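You operate a simulated robot arm through the tools that you are given. There is no shell and no other tool. Be economical: measure what you need, move in short steps, check, and stop when the job is done.

Carry out the task below with a simulated robot arm. There is one attempt and no reset: what you move stays moved.

TASK
Take the can of red paint out of the bath and warm the yellow paint in it to 25 C.
Fine: the red paint stands on the bench and is not warmed; the yellow paint stays in the bath, the ready lamp lit; leave the third can.

It is judged by the outcome, as a careful person would: the job done as asked, and still so three seconds after it is handed in. It fails if anything else is knocked over, pushed out of place, dropped, spilled or broken.

THE ROBOT
A 7-joint arm with a two-finger parallel gripper, fixed in place. Base frame: the origin is at the foot of the arm, x ahead of it, y to its left, z up; the work surface is at about z = 88. Lengths are in cm, angles in degrees, forces in N, time in s.
With the tool pointing down near the work surface it reaches from about 24 to 68 cm from the base axis. Its first joint turns from -66.0 to 66.0 degrees. Payload 2.4 kg.
Tool frame: the origin (TCP) lies between the finger pads and is the grasp point; the fingertips stand 3 cm ahead of it; z points along the fingers, y is the line along which they close. The gripper opens to 9.4 cm. The fingers are 2.8 cm wide and 1 cm thick; the gripper's body (5 by 9.6 cm) begins 5.5 cm behind the TCP.
Orientation is told as [roll, pitch, yaw] about the base's x, y, z axes, in that order, counted from this pose: with the fingers straight down and closing along the base's y, the tool's x points along the base's -x, its y along +y and its z along -z.

THE INTERFACE
- The arm moves only by the tool play_rows. Its argument "motion" is a list of rows, each a list of 6 numbers: the shift along the base's x, y, z in units of 400 mm (1.0 is 400 mm), then the turn, a rotation vector about the base's x, y, z in units of 180 degrees (1.0 is 180 degrees). In form: [[dx, dy, dz, ax, ay, az], ...]. A call has 1 to 8 rows; each row is the pose to reach, as a shift and turn from the pose commanded when the call began. "hand" is the gripper command, from -1 (fully open) to 1 (shut), values between in proportion, set as the call begins (left out, the last holds). A call with a number of a shift or a turn outside -1 to 1 is refused whole. A row lasts 0.2 s, in which the tool goes at most 5 cm and 8.6 degrees; a call with a longer step from one row to the next is refused whole, and so is a gripper value outside its range. A pose out of reach is approached as far as the arm can. The call stops where the force on the tool passes 70 N (or 10 N more than at its start, if that is more) or the arm is blocked; 0.2 s more then pass. The fingers move at their own pace (about 15.3 cm/s each) and stop on an object; they squeeze with about 43 N. The grip force told is the motor's: it shows also when the fingers shut on nothing. Time passes only in rows, and 0.2 s behind the last, so rows that repeat a pose let the fingers close. It gives the time, the measured TCP pose, the force on the tool (base axes), the opening and the grip force at its end, in the units of the frame above (readings bear some noise).
- Cameras (640 x 400 px; columns grow to the right, rows downward): "scene" is fixed at [4.96, 48.27, 145.75]; the picture's right is [-0.65, -0.76, 0.00], its down [-0.35, 0.30, -0.89] and it looks along [0.68, -0.58, -0.46] (base axes); focal length 309 px, centre (320, 200). "wrist" rides on the gripper at [-3.7, 0, -5.8] in the tool frame; the picture's right is [0.00, -1.00, 0.00], its down [0.97, 0.00, -0.24] and it looks along [0.24, 0.00, 0.97] (tool axes); focal length 218 px, centre (320, 200).
- get_image(camera): a new picture of that camera. No time passes.
- point_at(camera, pixels): for up to 12 pixels [column, row] of the newest picture of that camera ("zoom" is the newest enlarged one), the place [x, y, z] in the base frame of the surface seen there, good to about 0.3 cm. No time passes.
- close_up(camera, box): a new picture of the part [left, top, right, bottom] of that camera's present view, enlarged. No time passes.
- job_done(): hands the job in; it is judged then, once.

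Work in short steps. Measure before you move; look again where a grasp or a placing could have gone wrong, and mend it. You have 80 turns and 38 pictures in all, the two below and enlarged ones among them. Open the gripper and draw the arm clear of the work before you hand the job in, unless the task says otherwise; then end with one line.

The tools are called after ">>>" as name(argument=value, ...) on one line, values as JSON. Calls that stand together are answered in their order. play_rows: Moves the arm, as the interface text tells. Its arguments: {"type":"object","properties":{"motion":{"type":"array"},"hand":{"type":"number"}},"required":["motion"]} The other tools are called the same way: get_image (camera) takes a picture; point_at (camera, pixels) gives the place of the surface under pixels of a picture; close_up (camera, box) takes an enlarged picture of a part of a camera's view; job_done () hands the job in.

At the start:

```text
clock: 0.0
position: [33.67, -2.4, 128.22]
ee_rot: [0.0, 0.0, 0.1]
ft_force: [-0.6, -0.1, -0.4]
grip_width: 9.4
gripper_force: 0.1
```

scene: 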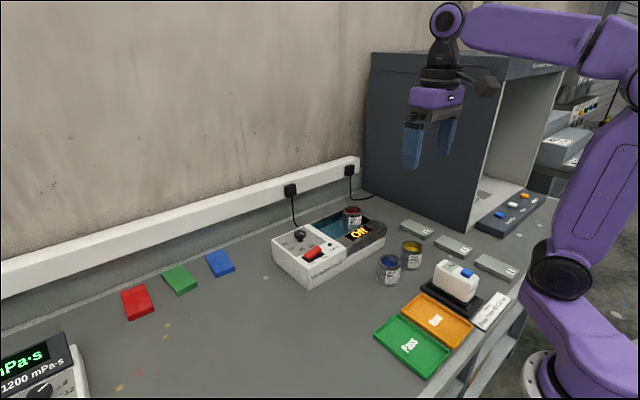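
wrist: 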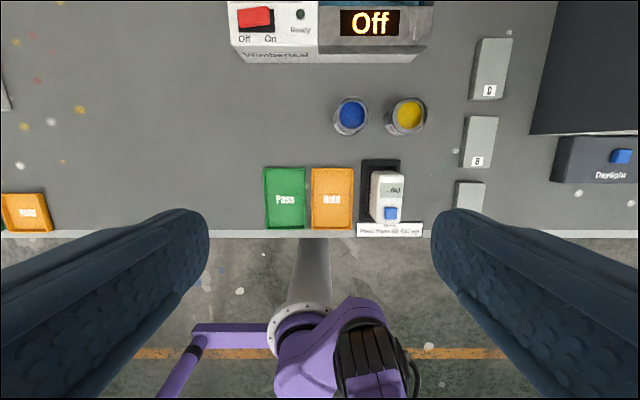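

I begin with enlarged views of the bath and cans to read the controls.

>>> close_up(camera="scene", box=[260, 180, 450, 300])

>>> close_up(camera="wrist", box=[220, 0, 440, 140])

```text
3.33 times, centred on (355, 240) of scene
```

zoom: 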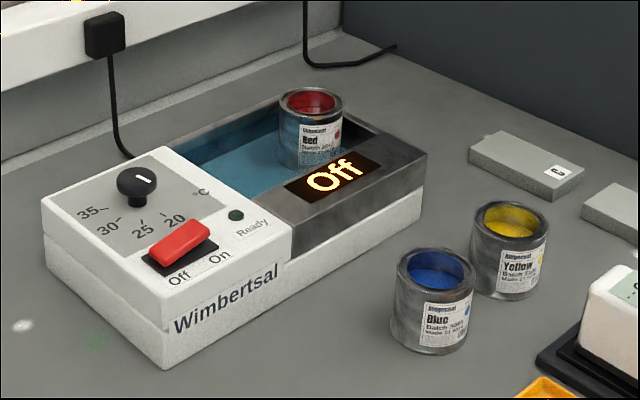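

```text
2.86 times, centred on (330, 70) of wrist
```

zoom: 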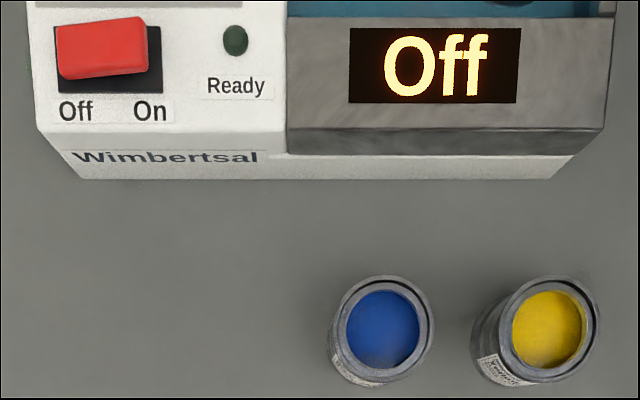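

I measure the cans, bath and controls using the scene picture.

>>> close_up(camera="scene", box=[260, 180, 450, 300])

>>> point_at(camera="zoom", pixels=[[283, 98], [341, 98], [311, 88], [311, 115], [476, 218], [545, 222], [513, 203], [510, 238], [400, 268], [472, 275], [437, 250], [432, 292]])

>>> point_at(camera="zoom", pixels=[[138, 180], [147, 178], [138, 205], [158, 252], [200, 228], [180, 240], [236, 215], [240, 165], [42, 205], [163, 328], [425, 155], [280, 98]])

>>> point_at(camera="zoom", pixels=[[90, 212], [107, 230], [145, 230], [178, 220], [190, 150], [290, 225], [360, 125], [300, 200], [311, 103], [30, 300], [500, 250], [120, 185]])

```text
3.33 times, centred on (355, 240) of scene
```

zoom: 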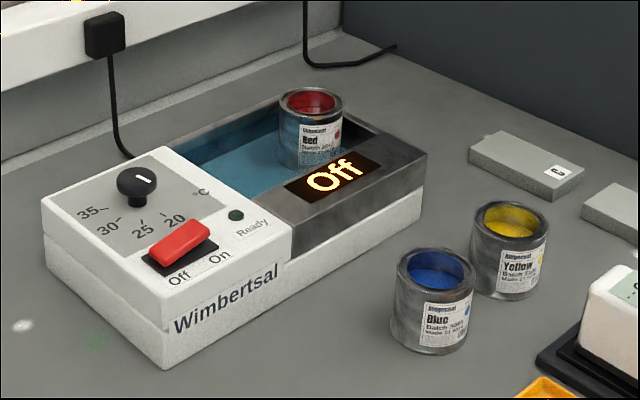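

```text
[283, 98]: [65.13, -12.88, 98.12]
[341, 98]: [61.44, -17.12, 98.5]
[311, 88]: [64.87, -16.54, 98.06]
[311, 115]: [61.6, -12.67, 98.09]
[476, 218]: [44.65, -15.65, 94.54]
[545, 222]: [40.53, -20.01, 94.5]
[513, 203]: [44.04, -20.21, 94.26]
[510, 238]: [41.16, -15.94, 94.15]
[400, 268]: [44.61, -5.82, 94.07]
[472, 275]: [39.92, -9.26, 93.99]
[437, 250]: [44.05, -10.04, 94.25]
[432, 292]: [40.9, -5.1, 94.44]
```

```text
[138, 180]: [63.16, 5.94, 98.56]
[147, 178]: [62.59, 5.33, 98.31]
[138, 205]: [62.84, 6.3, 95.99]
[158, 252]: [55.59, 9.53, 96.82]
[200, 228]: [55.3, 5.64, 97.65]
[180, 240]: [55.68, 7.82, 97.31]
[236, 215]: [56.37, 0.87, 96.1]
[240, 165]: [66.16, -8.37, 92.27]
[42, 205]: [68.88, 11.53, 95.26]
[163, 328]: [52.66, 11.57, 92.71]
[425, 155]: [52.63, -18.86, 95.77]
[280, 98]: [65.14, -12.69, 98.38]
```

```text
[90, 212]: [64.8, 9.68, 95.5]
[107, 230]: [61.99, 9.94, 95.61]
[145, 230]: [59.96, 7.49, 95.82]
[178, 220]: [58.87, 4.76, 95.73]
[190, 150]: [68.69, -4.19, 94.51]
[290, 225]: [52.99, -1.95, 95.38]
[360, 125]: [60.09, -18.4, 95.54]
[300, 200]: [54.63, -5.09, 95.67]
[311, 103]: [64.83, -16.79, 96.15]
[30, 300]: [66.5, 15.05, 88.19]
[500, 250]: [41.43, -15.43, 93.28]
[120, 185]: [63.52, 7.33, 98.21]
```

The bath is off. The red can centre is about (63.3, -14.9) with its top at 98.3, and yellow is at (42.5, -17.9). I move above the red can.

>>> play_rows(hand=-1, motion=[[0.0925, -0.039, -0.041, 0, 0, 0], [0.185, -0.078, -0.082, 0, 0, 0], [0.2775, -0.117, -0.123, 0, 0, 0], [0.37, -0.156, -0.164, 0, 0, 0], [0.4625, -0.195, -0.205, 0, 0, 0], [0.555, -0.234, -0.246, 0, 0, 0], [0.6475, -0.273, -0.287, 0, 0, 0], [0.74, -0.3125, -0.33, 0, 0, 0]])

>>> get_image(camera="wrist")

```text
clock: 1.8
position: [63.04, -14.96, 114.91]
ee_rot: [0.0, 0.1, 0.1]
ft_force: [1.0, -0.2, 0.6]
grip_width: 9.4
gripper_force: 0.1
```

```text
32 pictures are left
```

wrist: 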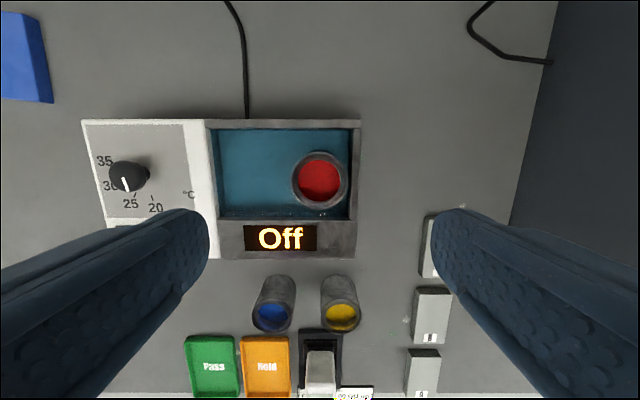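

Wrist view shows the red can at (320,180) and the dial at (128,177). I zoom in on both and measure.

>>> close_up(camera="wrist", box=[80, 110, 240, 210])

>>> point_at(camera="wrist", pixels=[[293, 180], [346, 180], [320, 154], [320, 207], [352, 180], [356, 180], [212, 140], [280, 217], [215, 215], [280, 130], [250, 180], [540, 100]])

>>> point_at(camera="zoom", pixels=[[70, 157], [95, 160], [240, 157], [150, 200], [190, 280], [195, 255], [205, 330], [305, 345], [100, 190], [100, 265]])

```text
4.00 times, centred on (160, 160) of wrist
```

zoom: 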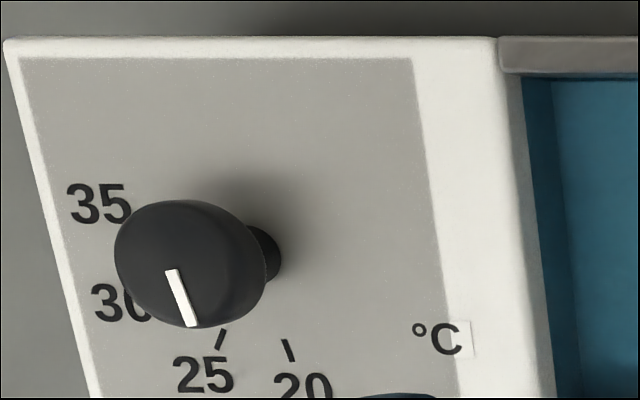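

```text
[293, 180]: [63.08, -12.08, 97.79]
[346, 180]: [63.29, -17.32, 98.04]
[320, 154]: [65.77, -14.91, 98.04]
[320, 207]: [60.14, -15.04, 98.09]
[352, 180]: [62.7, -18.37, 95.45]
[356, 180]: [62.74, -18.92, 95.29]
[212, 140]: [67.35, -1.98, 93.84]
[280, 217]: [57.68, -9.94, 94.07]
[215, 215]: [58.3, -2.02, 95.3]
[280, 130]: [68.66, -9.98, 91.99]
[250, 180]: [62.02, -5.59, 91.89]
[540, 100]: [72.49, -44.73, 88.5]
```

```text
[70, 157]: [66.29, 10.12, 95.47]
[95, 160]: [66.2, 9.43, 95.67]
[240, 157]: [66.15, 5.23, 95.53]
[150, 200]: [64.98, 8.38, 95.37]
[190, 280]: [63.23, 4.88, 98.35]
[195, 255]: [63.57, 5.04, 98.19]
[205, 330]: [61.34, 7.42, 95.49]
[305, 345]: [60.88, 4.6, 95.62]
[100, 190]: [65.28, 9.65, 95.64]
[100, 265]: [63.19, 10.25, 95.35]
```

Rim edges place the red can at about (63.0, -14.8), top 98.1, with the bath rim at 95.5. I lower to TCP 99.1 so the tips stay above the rim.

>>> play_rows(hand=-0.9, motion=[[0, 0.004, -0.1, 0, 0, 0], [0, 0.004, -0.2, 0, 0, 0], [0, 0.004, -0.29, 0, 0, 0], [0, 0.004, -0.35, 0, 0, 0], [0, 0.004, -0.394, 0, 0, 0], [0, 0.004, -0.394, 0, 0, 0]])

>>> close_up(camera="scene", box=[290, 160, 450, 260])

```text
clock: 3.2
position: [63.29, -14.91, 99.44]
ee_rot: [0.0, 0.0, 0.0]
ft_force: [0.7, 0.1, 0.0]
grip_width: 8.91
gripper_force: 0.0
```

```text
4.00 times, centred on (370, 210) of scene
```

zoom: 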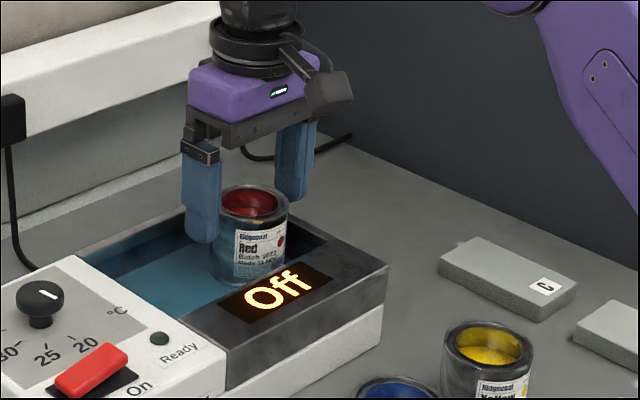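

The fingers straddle the can. I go 0.3 cm lower and close.

>>> play_rows(hand=-0.9, motion=[[-0.003, 0.002, -0.008, 0, 0, 0], [-0.003, 0.002, -0.008, 0, 0, 0]])

>>> play_rows(hand=1, motion=[[0, 0, 0, 0, 0, 0], [0, 0, 0, 0, 0, 0], [0, 0, 0, 0, 0, 0]])

```text
clock: 3.8
position: [63.28, -14.79, 99.12]
ee_rot: [0.0, 0.0, -0.1]
ft_force: [0.4, 0.5, -0.2]
grip_width: 8.94
gripper_force: 0.1
```

```text
clock: 4.6
position: [63.21, -14.74, 99.16]
ee_rot: [0.0, 0.0, 0.0]
ft_force: [-0.4, 0.0, 1.4]
grip_width: 5.81
gripper_force: 43.2
```

Gripped at 5.8 cm with 43 N. I lift straight up, gently.

>>> play_rows(motion=[[0, 0, 0.02, 0, 0, 0], [0, 0, 0.06, 0, 0, 0], [0, 0, 0.11, 0, 0, 0], [0, 0, 0.16, 0, 0, 0], [0, 0, 0.21, 0, 0, 0], [0, 0, 0.25, 0, 0, 0], [0, 0, 0.275, 0, 0, 0], [0, 0, 0.275, 0, 0, 0]])

>>> get_image(camera="scene")

```text
clock: 6.4
position: [63.27, -14.69, 109.98]
ee_rot: [0.0, 0.0, 0.0]
ft_force: [-0.1, -0.5, -2.0]
grip_width: 5.78
gripper_force: 42.7
```

```text
29 pictures are left
```

scene: 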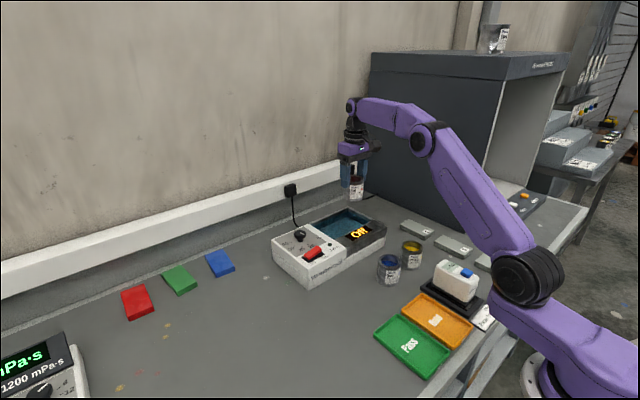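

The can is held. I carry it level to above the free bench at (43, 5.5).

>>> play_rows(motion=[[-0.03, 0.03, 0, 0, 0, 0], [-0.1, 0.1, 0, 0, 0, 0], [-0.18, 0.18, 0, 0, 0, 0], [-0.26, 0.26, 0, 0, 0, 0], [-0.34, 0.34, 0, 0, 0, 0], [-0.42, 0.42, 0, 0, 0, 0], [-0.48, 0.48, 0, 0, 0, 0], [-0.505, 0.505, 0, 0, 0, 0]])

>>> play_rows(motion=[[0, 0, -0.06, 0, 0, 0], [0, 0, -0.14, 0, 0, 0], [0, 0, -0.22, 0, 0, 0], [0, 0, -0.29, 0, 0, 0], [0, 0, -0.33, 0, 0, 0], [0, 0, -0.35, 0, 0, 0], [0, 0, -0.35, 0, 0, 0]])

>>> close_up(camera="scene", box=[240, 160, 480, 310])

```text
clock: 8.2
position: [42.89, 5.48, 110.03]
ee_rot: [0.0, 0.0, 0.1]
ft_force: [0.6, 0.5, -2.7]
grip_width: 5.81
gripper_force: 42.9
```

```text
clock: 9.8
position: [43.07, 5.51, 96.12]
ee_rot: [0.0, 0.0, 0.0]
ft_force: [-0.7, 0.2, -1.7]
grip_width: 5.82
gripper_force: 43.0
```

```text
2.67 times, centred on (360, 235) of scene
```

zoom: 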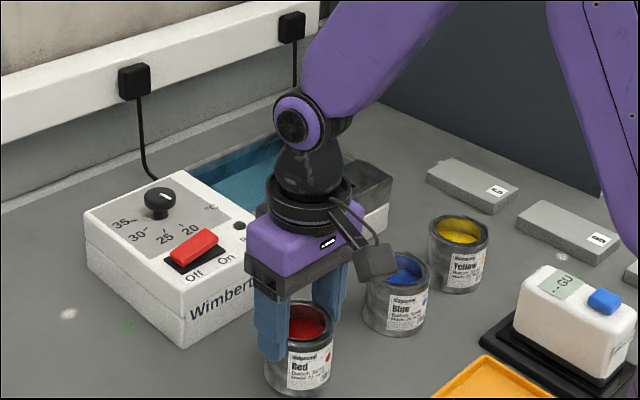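

The can bottom is within about 1 cm of the bench. I lower in small steps until contact.

>>> play_rows(motion=[[0, 0, -0.005, 0, 0, 0], [0, 0, -0.01, 0, 0, 0], [0, 0, -0.014, 0, 0, 0], [0, 0, -0.014, 0, 0, 0]])

>>> play_rows(motion=[[0, 0, -0.004, 0, 0, 0], [0, 0, -0.006, 0, 0, 0], [0, 0, -0.006, 0, 0, 0]])

```text
clock: 10.8
position: [42.98, 5.42, 95.4]
ee_rot: [0.0, 0.1, 0.0]
ft_force: [-0.8, -0.1, -1.2]
grip_width: 5.8
gripper_force: 43.4
```

```text
clock: 11.6
position: [43.0, 5.62, 95.19]
ee_rot: [0.0, 0.1, 0.0]
ft_force: [1.2, 0.5, 0.1]
grip_width: 5.82
gripper_force: 43.5
```

>>> play_rows(motion=[[0, 0, -0.003, 0, 0, 0], [0, 0, -0.003, 0, 0, 0]])

>>> close_up(camera="scene", box=[310, 250, 410, 312])

```text
clock: 12.2
position: [42.98, 5.54, 95.05]
ee_rot: [0.0, 0.0, 0.0]
ft_force: [-2.1, -0.7, 12.9]
grip_width: 5.83
gripper_force: 43.2
```

```text
6.40 times, centred on (360, 281) of scene
```

zoom: 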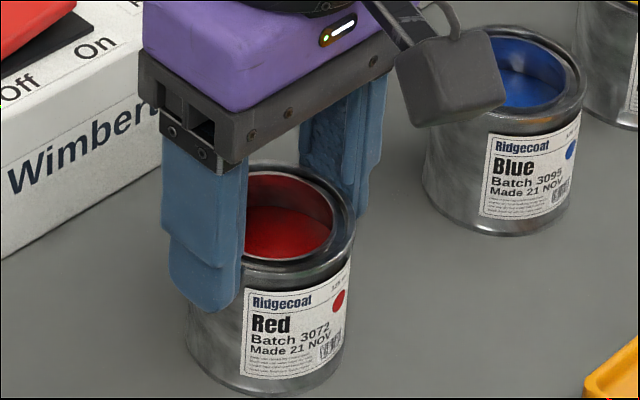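

Contact is at 12.9 N, so I release and rise straight up.

>>> play_rows(hand=-0.8, motion=[[0, 0, 0.002, 0, 0, 0], [0, 0, 0.002, 0, 0, 0], [0, 0, 0.002, 0, 0, 0]])

>>> play_rows(motion=[[0, 0, 0.03, 0, 0, 0], [0, 0, 0.1, 0, 0, 0], [0, 0, 0.2, 0, 0, 0], [0, 0, 0.3, 0, 0, 0], [0, 0, 0.4, 0, 0, 0], [0, 0, 0.4, 0, 0, 0]])

>>> play_rows(motion=[[0, -0.1, 0, 0, 0, 0], [0, -0.2, 0, 0, 0, 0], [0, -0.3, 0, 0, 0, 0], [0, -0.4, 0, 0, 0, 0], [-0.005, -0.5, 0, 0, 0, 0], [-0.0125, -0.585, 0, 0, 0, 0], [-0.0125, -0.585, 0, 0, 0, 0]])

>>> get_image(camera="wrist")

```text
clock: 13.0
position: [42.92, 5.67, 95.17]
ee_rot: [0.1, 0.0, 0.0]
ft_force: [-0.1, -0.3, -0.1]
grip_width: 8.48
gripper_force: 0.0
```

```text
clock: 14.4
position: [42.95, 5.56, 111.2]
ee_rot: [-0.1, -0.1, 0.0]
ft_force: [0.9, -0.3, 0.2]
grip_width: 8.43
gripper_force: 0.1
```

```text
clock: 16.0
position: [42.51, -18.12, 111.17]
ee_rot: [0.1, 0.0, 0.0]
ft_force: [-0.5, -0.2, -0.4]
grip_width: 8.45
gripper_force: 0.1
```

```text
26 pictures are left
```

wrist: 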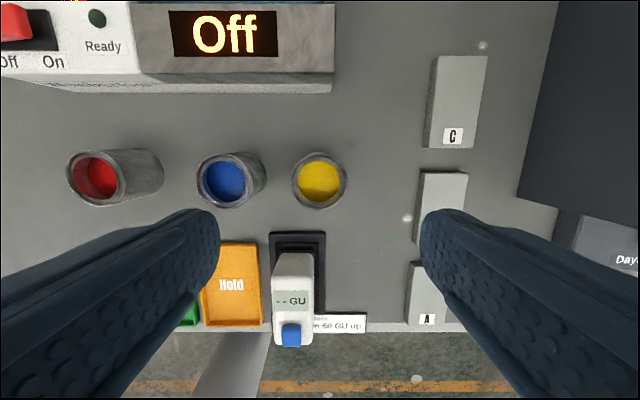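

Red stands upright. I measure yellow's rim.

>>> point_at(camera="wrist", pixels=[[293, 180], [346, 180], [319, 154], [319, 207], [203, 180], [256, 170], [417, 190], [428, 130]])

```text
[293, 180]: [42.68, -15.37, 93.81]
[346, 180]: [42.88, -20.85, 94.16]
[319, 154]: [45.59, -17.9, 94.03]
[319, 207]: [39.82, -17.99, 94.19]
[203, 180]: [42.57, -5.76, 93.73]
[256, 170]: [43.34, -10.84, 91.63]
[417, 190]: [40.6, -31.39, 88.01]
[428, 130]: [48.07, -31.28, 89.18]
```

Yellow is centred at (42.7, -18.0), top 94.2. I descend to TCP 95.2 and grip.

>>> play_rows(motion=[[0.004, 0.002, -0.1, 0, 0, 0], [0.004, 0.002, -0.2, 0, 0, 0], [0.004, 0.002, -0.3, 0, 0, 0], [0.004, 0.002, -0.36, 0, 0, 0], [0.004, 0.002, -0.4, 0, 0, 0], [0.004, 0.002, -0.4, 0, 0, 0]])

>>> play_rows(hand=1, motion=[[0, 0, 0, 0, 0, 0], [0, 0, 0, 0, 0, 0], [0, 0, 0, 0, 0, 0]])

>>> close_up(camera="scene", box=[320, 190, 480, 290])

```text
clock: 17.4
position: [42.58, -17.79, 95.22]
ee_rot: [0.1, 0.0, 0.0]
ft_force: [-0.3, 0.1, 0.2]
grip_width: 8.48
gripper_force: 0.0
```

```text
clock: 18.2
position: [42.72, -17.85, 95.2]
ee_rot: [0.0, 0.0, -0.1]
ft_force: [0.7, -0.6, 1.2]
grip_width: 5.83
gripper_force: 43.5
```

```text
4.00 times, centred on (400, 240) of scene
```

zoom: 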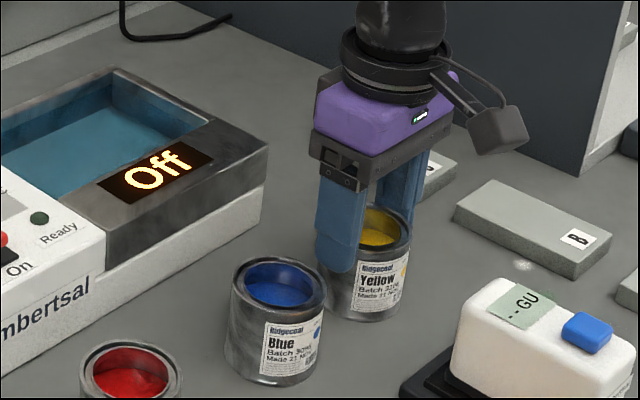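

Gripped. I lift and carry it over the bath to (63.1, -12.5).

>>> play_rows(motion=[[0, 0, 0.02, 0, 0, 0], [0, 0, 0.08, 0, 0, 0], [0, 0, 0.15, 0, 0, 0], [0, 0, 0.22, 0, 0, 0], [0, 0, 0.29, 0, 0, 0], [0, 0, 0.35, 0, 0, 0], [0, 0, 0.375, 0, 0, 0], [0, 0, 0.375, 0, 0, 0]])

>>> play_rows(motion=[[0.03, 0.01, 0, 0, 0, 0], [0.1, 0.03, 0, 0, 0, 0], [0.18, 0.05, 0, 0, 0, 0], [0.26, 0.07, 0, 0, 0, 0], [0.34, 0.09, 0, 0, 0, 0], [0.42, 0.115, 0, 0, 0, 0], [0.48, 0.13, 0, 0, 0, 0], [0.51, 0.135, 0, 0, 0, 0]])

>>> play_rows(motion=[[0, 0, -0.05, 0, 0, 0], [0, 0, -0.11, 0, 0, 0], [0, 0, -0.17, 0, 0, 0], [0, 0, -0.22, 0, 0, 0], [0, 0, -0.25, 0, 0, 0], [0, 0, -0.26, 0, 0, 0], [0, 0, -0.26, 0, 0, 0]])

>>> close_up(camera="scene", box=[280, 160, 440, 260])

```text
clock: 20.0
position: [42.52, -17.79, 110.28]
ee_rot: [0.0, 0.0, 0.0]
ft_force: [0.7, -0.8, -2.1]
grip_width: 5.82
gripper_force: 43.2
```

```text
clock: 21.8
position: [63.15, -12.27, 110.13]
ee_rot: [0.0, 0.0, 0.2]
ft_force: [0.0, 0.1, -2.5]
grip_width: 5.8
gripper_force: 43.0
```

```text
clock: 23.4
position: [63.03, -12.46, 99.84]
ee_rot: [0.0, 0.0, -0.1]
ft_force: [-0.3, -0.5, -2.2]
grip_width: 5.8
gripper_force: 43.8
```

```text
4.00 times, centred on (360, 210) of scene
```

zoom: 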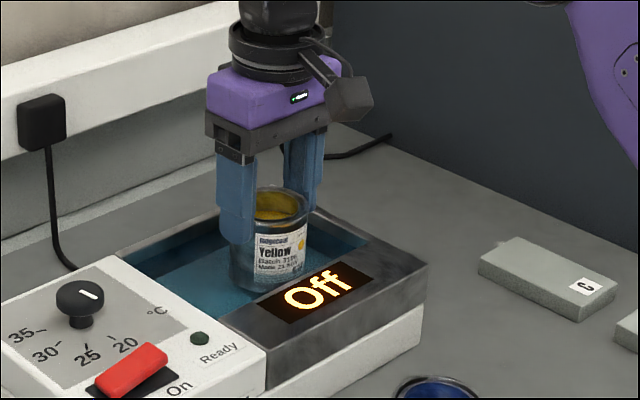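

Expected floor contact is at TCP about 99.1. I lower in small steps.

>>> play_rows(motion=[[0, 0, -0.006, 0, 0, 0], [0, 0, -0.012, 0, 0, 0], [0, 0, -0.016, 0, 0, 0], [0, 0, -0.016, 0, 0, 0]])

>>> play_rows(motion=[[0, 0, -0.003, 0, 0, 0], [0, 0, -0.003, 0, 0, 0]])

```text
clock: 24.4
position: [63.06, -12.5, 99.12]
ee_rot: [0.0, 0.0, 0.0]
ft_force: [0.4, 0.6, -1.2]
grip_width: 5.79
gripper_force: 42.8
```

```text
clock: 25.0
position: [63.15, -12.5, 99.19]
ee_rot: [0.0, -0.1, -0.1]
ft_force: [-3.1, 0.6, 13.2]
grip_width: 5.83
gripper_force: 43.7
```

Contact at 13 N, so I release, rise, and go over the dial.

>>> play_rows(hand=-0.8, motion=[[0, 0, 0.002, 0, 0, 0], [0, 0, 0.002, 0, 0, 0], [0, 0, 0.002, 0, 0, 0]])

>>> play_rows(motion=[[0, 0, 0.03, 0, 0, 0], [0, 0, 0.1, 0, 0, 0], [0, 0, 0.2, 0, 0, 0], [0, 0, 0.3, 0, 0, 0], [0, 0, 0.3, 0, 0, 0]])

>>> play_rows(motion=[[0, 0.1, 0, 0, 0, 0], [0, 0.2, 0, 0, 0, 0], [0, 0.3, 0, 0, 0, 0], [0, 0.4, 0, 0, 0, 0], [0, 0.455, 0, 0, 0, 0], [0, 0.455, 0, 0, 0, 0]])

>>> get_image(camera="wrist")

>>> close_up(camera="wrist", box=[240, 120, 400, 220])

```text
clock: 25.8
position: [62.98, -12.53, 99.12]
ee_rot: [0.0, 0.0, 0.0]
ft_force: [1.3, 0.8, 0.8]
grip_width: 8.44
gripper_force: 0.0
```

```text
clock: 27.0
position: [62.85, -12.33, 111.22]
ee_rot: [0.0, 0.0, 0.0]
ft_force: [0.5, 0.3, -0.4]
grip_width: 8.46
gripper_force: 0.1
```

```text
clock: 28.4
position: [62.91, 5.89, 111.06]
ee_rot: [0.0, 0.0, -0.1]
ft_force: [-0.7, 0.6, 0.5]
grip_width: 8.49
gripper_force: 0.1
```

```text
23 pictures are left
```

wrist: 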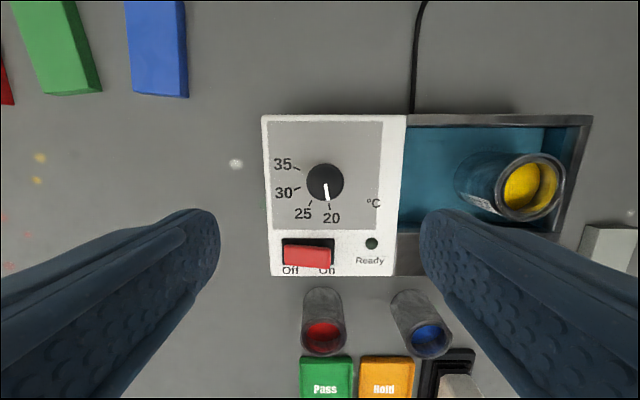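

```text
4.00 times, centred on (320, 170) of wrist
```

zoom: 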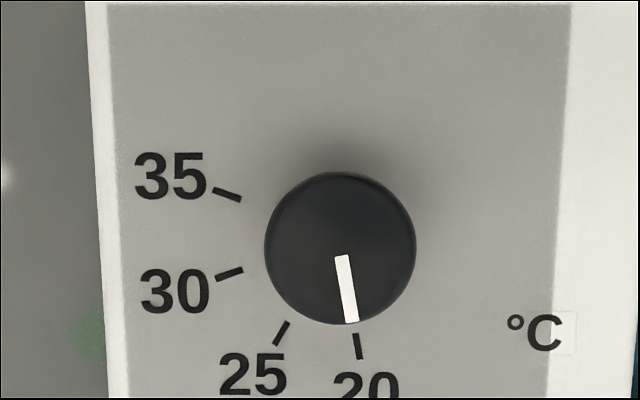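

The pointer is on 20. The ticks are 40° apart, so 25 needs a 40° clockwise turn seen from above. I measure the knob and switch.

>>> point_at(camera="zoom", pixels=[[270, 248], [410, 248], [340, 178], [340, 316], [340, 240], [300, 240], [380, 240]])

>>> point_at(camera="wrist", pixels=[[288, 256], [308, 256], [326, 256], [308, 248], [308, 265], [308, 241], [332, 241], [283, 241]])

```text
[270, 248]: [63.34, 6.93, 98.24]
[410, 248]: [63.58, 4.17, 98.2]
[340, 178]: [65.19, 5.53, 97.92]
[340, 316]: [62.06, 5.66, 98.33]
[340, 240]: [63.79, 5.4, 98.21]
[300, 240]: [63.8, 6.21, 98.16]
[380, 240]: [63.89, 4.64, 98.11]
```

```text
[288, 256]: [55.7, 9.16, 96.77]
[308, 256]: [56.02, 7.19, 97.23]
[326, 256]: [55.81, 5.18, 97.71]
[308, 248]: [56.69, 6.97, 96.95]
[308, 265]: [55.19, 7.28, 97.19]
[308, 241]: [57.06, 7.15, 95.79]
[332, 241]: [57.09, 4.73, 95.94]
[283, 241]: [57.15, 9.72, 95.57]
```

Knob centre is (63.5, 5.55), diameter 3, top 98.2, plate 95.6. I descend with a 5 cm opening to TCP 99.3.

>>> play_rows(hand=-0.06, motion=[[0.0122, -0.0068, -0.08, 0, 0, 0], [0.0122, -0.0068, -0.16, 0, 0, 0], [0.0122, -0.0068, -0.22, 0, 0, 0], [0.0122, -0.0068, -0.27, 0, 0, 0], [0.0122, -0.0068, -0.293, 0, 0, 0], [0.0122, -0.0068, -0.293, 0, 0, 0]])

>>> close_up(camera="scene", box=[250, 180, 378, 260])

```text
clock: 29.8
position: [63.51, 5.46, 99.28]
ee_rot: [0.0, 0.1, 0.0]
ft_force: [-0.1, 0.6, 0.5]
grip_width: 4.99
gripper_force: 0.0
```

```text
5.00 times, centred on (314, 220) of scene
```

zoom: 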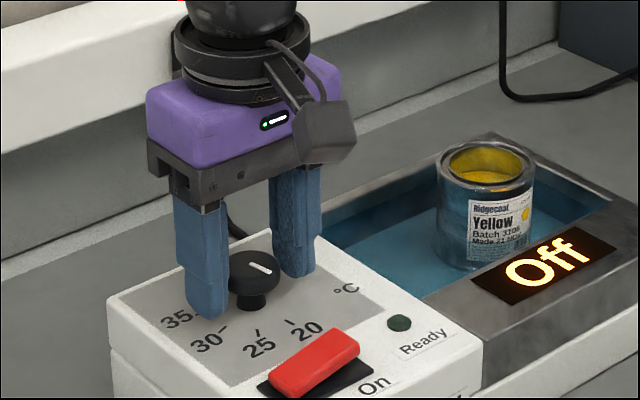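

Fingers are either side of the knob. I close on it and turn -40°.

>>> play_rows(hand=1, motion=[[0, 0, 0, 0, 0, 0], [0, 0, 0, 0, 0, 0], [0, 0, 0, 0, 0, 0]])

>>> play_rows(motion=[[0, 0, 0, 0, 0, -0.037], [0, 0, 0, 0, 0, -0.074], [0, 0, 0, 0, 0, -0.111], [0, 0, 0, 0, 0, -0.148], [0, 0, 0, 0, 0, -0.185], [0, 0, 0, 0, 0, -0.222], [0, 0, 0, 0, 0, -0.222]])

>>> close_up(camera="scene", box=[250, 180, 378, 260])

```text
clock: 30.6
position: [63.58, 5.59, 99.46]
ee_rot: [0.0, 0.0, 0.0]
ft_force: [-0.2, 0.8, -2.5]
grip_width: 3.32
gripper_force: 45.4
```

```text
clock: 32.2
position: [63.39, 5.62, 99.32]
ee_rot: [-0.1, 0.1, -40.0]
ft_force: [-1.1, -0.8, -19.7]
grip_width: 3.35
gripper_force: 45.0
```

```text
5.00 times, centred on (314, 220) of scene
```

zoom: 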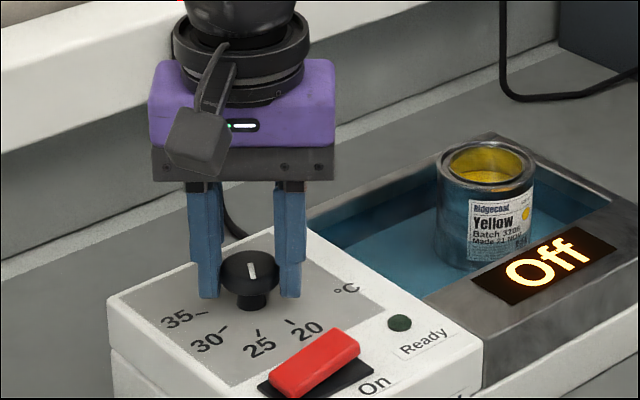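

The pointer has swung. I release, rise, restore the yaw and look.

>>> play_rows(hand=-0.06, motion=[[0, 0, 0, 0, 0, 0], [0, 0, 0, 0, 0, 0]])

>>> play_rows(motion=[[0, 0, 0.04, 0, 0, 0], [0, 0, 0.1, 0, 0, 0], [0, 0, 0.15, 0, 0, 0.044], [0, 0, 0.2, 0, 0, 0.088], [0, 0, 0.25, 0, 0, 0.132], [0, 0, 0.293, 0, 0, 0.176], [0, 0, 0.293, 0, 0, 0.222], [0, 0, 0.293, 0, 0, 0.222]])

>>> close_up(camera="wrist", box=[240, 140, 432, 260])

```text
clock: 32.8
position: [63.48, 5.56, 99.39]
ee_rot: [0.1, -0.2, -39.9]
ft_force: [1.0, -0.2, 0.5]
grip_width: 4.98
gripper_force: 0.1
```

```text
clock: 34.6
position: [63.45, 5.26, 111.2]
ee_rot: [-0.1, 0.1, 0.2]
ft_force: [-0.2, 0.5, -0.3]
grip_width: 4.98
gripper_force: 0.1
```

```text
3.33 times, centred on (336, 200) of wrist
```

zoom: 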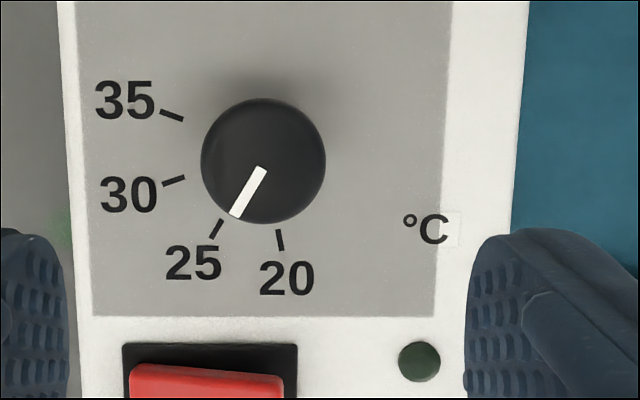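

The dial is at 25. Next I press the raised "On" end of the rocker at (55.9, 5.4) with closed fingers, first hovering just above it.

>>> play_rows(hand=1, motion=[[-0.1, 0, 0, 0, 0, 0], [-0.19, -0.003, 0, 0, 0, 0], [-0.19, -0.003, -0.1, 0, 0, 0], [-0.19, -0.003, -0.19, 0, 0, 0], [-0.19, -0.003, -0.235, 0, 0, 0], [-0.19, -0.003, -0.235, 0, 0, 0]])

>>> close_up(camera="scene", box=[250, 180, 378, 260])

```text
clock: 36.0
position: [55.85, 5.49, 101.64]
ee_rot: [0.0, 0.1, 0.0]
ft_force: [-0.2, -0.3, -0.7]
grip_width: 0.0
gripper_force: 33.1
```

```text
5.00 times, centred on (314, 220) of scene
```

zoom: 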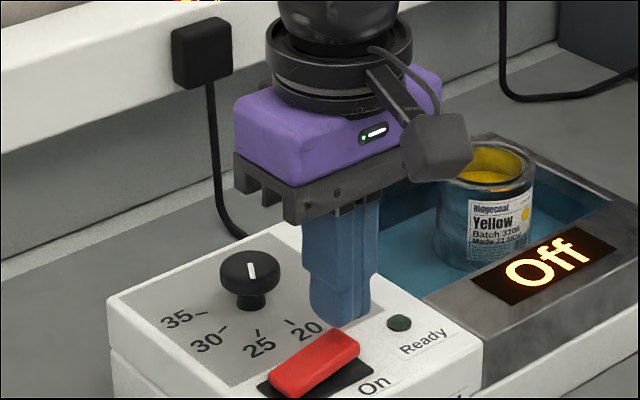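

The tip is over the On end. I press down gradually.

>>> play_rows(motion=[[0, 0, -0.012, 0, 0, 0], [0, 0, -0.02, 0, 0, 0], [0, 0, -0.028, 0, 0, 0], [0, 0, -0.036, 0, 0, 0], [0, 0, -0.043, 0, 0, 0], [0, 0, -0.043, 0, 0, 0]])

>>> close_up(camera="scene", box=[250, 180, 410, 280])

```text
clock: 37.4
position: [55.94, 5.35, 99.87]
ee_rot: [0.0, 0.0, 0.1]
ft_force: [-2.4, 0.0, 6.4]
grip_width: 0.0
gripper_force: 33.0
```

```text
4.00 times, centred on (330, 230) of scene
```

zoom: 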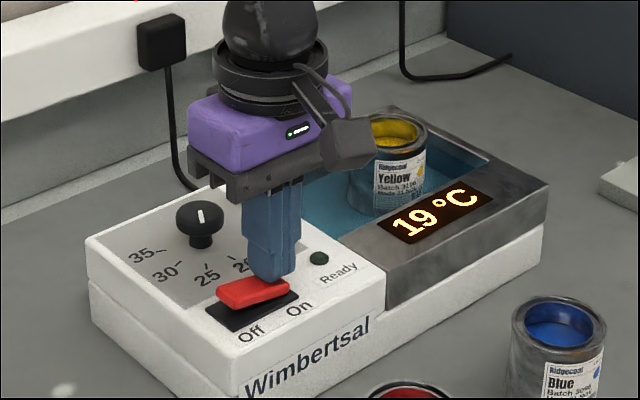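

The bath is on, showing 19 °C. I lift off, draw clear toward the base (passing high over the red can), and wait.

>>> play_rows(motion=[[0, 0, 0.05, 0, 0, 0], [0, 0, 0.15, 0, 0, 0], [0, 0, 0.25, 0, 0, 0], [0, 0, 0.35, 0, 0, 0], [0, 0, 0.45, 0, 0, 0], [-0.1, 0, 0.5, 0, 0, 0], [-0.2, 0, 0.55, 0, 0, 0], [-0.3, 0, 0.6, 0, 0, 0]])

>>> play_rows(hand=-1, motion=[[-0.1, -0.05, 0, 0, 0, 0], [-0.2, -0.1, 0, 0, 0, 0], [-0.2, -0.1, 0, 0, 0, 0], [-0.2, -0.1, 0, 0, 0, 0], [-0.2, -0.1, 0, 0, 0, 0], [-0.2, -0.1, 0, 0, 0, 0], [-0.2, -0.1, 0, 0, 0, 0], [-0.2, -0.1, 0, 0, 0, 0]])

>>> get_image(camera="scene")

>>> close_up(camera="scene", box=[260, 180, 452, 300])

```text
clock: 39.2
position: [44.02, 5.54, 124.15]
ee_rot: [0.0, 0.0, 0.1]
ft_force: [1.1, 0.4, -0.9]
grip_width: 0.0
gripper_force: 33.6
```

```text
clock: 41.0
position: [36.1, 1.34, 124.1]
ee_rot: [0.0, 0.0, 0.0]
ft_force: [0.0, 0.0, -0.3]
grip_width: 9.4
gripper_force: 0.2
```

```text
16 pictures are left
```

scene: 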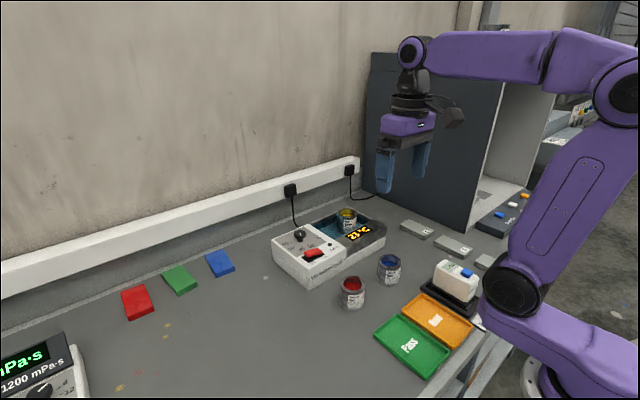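

```text
3.33 times, centred on (356, 240) of scene
```

zoom: 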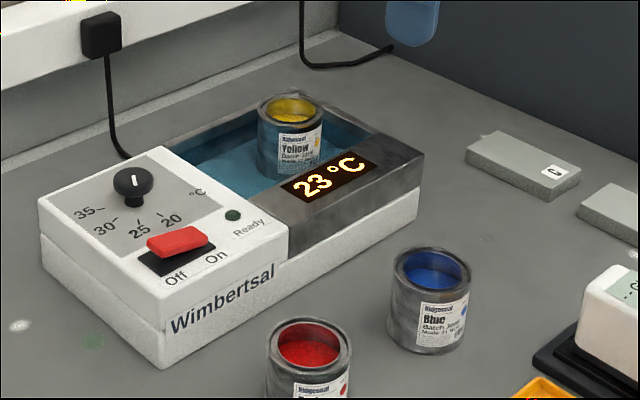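

23 °C and rising, lamp not yet lit. I wait in place.

>>> play_rows(motion=[[0, 0, 0, 0, 0, 0], [0, 0, 0, 0, 0, 0], [0, 0, 0, 0, 0, 0], [0, 0, 0, 0, 0, 0], [0, 0, 0, 0, 0, 0], [0, 0, 0, 0, 0, 0], [0, 0, 0, 0, 0, 0], [0, 0, 0, 0, 0, 0]])

>>> play_rows(motion=[[0, 0, 0, 0, 0, 0], [0, 0, 0, 0, 0, 0], [0, 0, 0, 0, 0, 0], [0, 0, 0, 0, 0, 0], [0, 0, 0, 0, 0, 0], [0, 0, 0, 0, 0, 0], [0, 0, 0, 0, 0, 0], [0, 0, 0, 0, 0, 0]])

>>> play_rows(motion=[[0, 0, 0, 0, 0, 0], [0, 0, 0, 0, 0, 0], [0, 0, 0, 0, 0, 0], [0, 0, 0, 0, 0, 0], [0, 0, 0, 0, 0, 0], [0, 0, 0, 0, 0, 0], [0, 0, 0, 0, 0, 0], [0, 0, 0, 0, 0, 0]])

>>> close_up(camera="scene", box=[260, 190, 452, 310])

```text
clock: 42.8
position: [36.0, 1.37, 124.05]
ee_rot: [0.0, -0.1, 0.0]
ft_force: [-0.4, -0.3, -0.1]
grip_width: 9.4
gripper_force: 0.1
```

```text
clock: 44.6
position: [36.01, 1.29, 123.91]
ee_rot: [0.0, 0.0, 0.0]
ft_force: [0.2, -0.7, -0.9]
grip_width: 9.4
gripper_force: 0.1
```

```text
clock: 46.4
position: [36.16, 1.33, 124.03]
ee_rot: [0.1, -0.1, 0.0]
ft_force: [-0.2, 0.5, 0.0]
grip_width: 9.39
gripper_force: 0.0
```

```text
3.33 times, centred on (356, 250) of scene
```

zoom: 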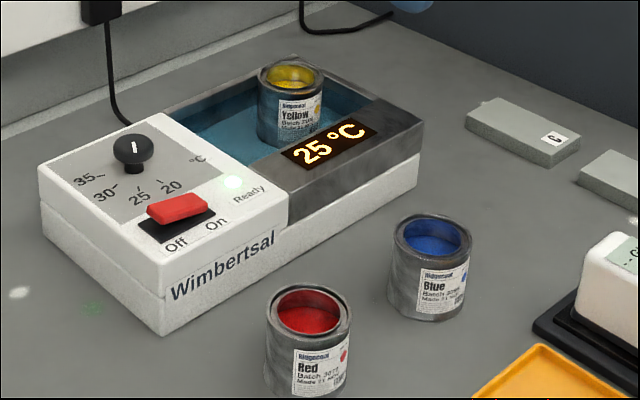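

Ready is lit at 25 °C. I make one short check that it stays steady.

>>> play_rows(motion=[[0, 0, 0, 0, 0, 0], [0, 0, 0, 0, 0, 0], [0, 0, 0, 0, 0, 0], [0, 0, 0, 0, 0, 0], [0, 0, 0, 0, 0, 0], [0, 0, 0, 0, 0, 0], [0, 0, 0, 0, 0, 0], [0, 0, 0, 0, 0, 0]])

>>> play_rows(motion=[[0, 0, 0, 0, 0, 0], [0, 0, 0, 0, 0, 0], [0, 0, 0, 0, 0, 0], [0, 0, 0, 0, 0, 0], [0, 0, 0, 0, 0, 0], [0, 0, 0, 0, 0, 0], [0, 0, 0, 0, 0, 0], [0, 0, 0, 0, 0, 0]])

>>> close_up(camera="scene", box=[260, 190, 452, 310])

```text
clock: 48.2
position: [36.12, 1.39, 124.08]
ee_rot: [0.0, -0.1, 0.0]
ft_force: [0.5, -0.3, 0.4]
grip_width: 9.4
gripper_force: 0.1
```

```text
clock: 50.0
position: [36.13, 1.36, 124.03]
ee_rot: [0.0, 0.0, -0.1]
ft_force: [0.2, 0.3, 1.1]
grip_width: 9.41
gripper_force: 0.1
```

```text
3.33 times, centred on (356, 250) of scene
```

zoom: 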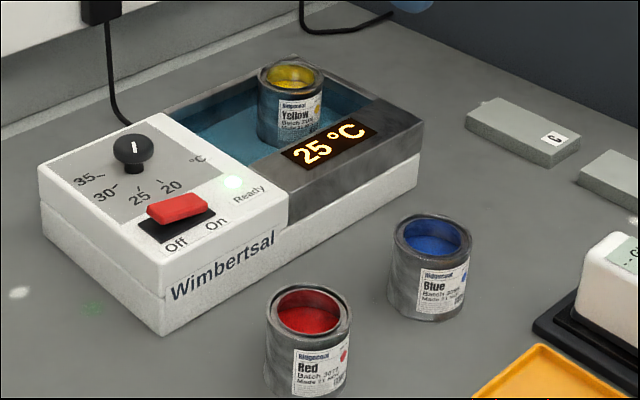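

Steady at 25 °C with the ready lamp lit, so I hand in.

>>> job_done()

```text
The job is handed in.
```

The yellow paint is in the bath at 25 °C with the ready lamp lit, the red paint stands unwarmed on the bench, and the blue can was not touched.
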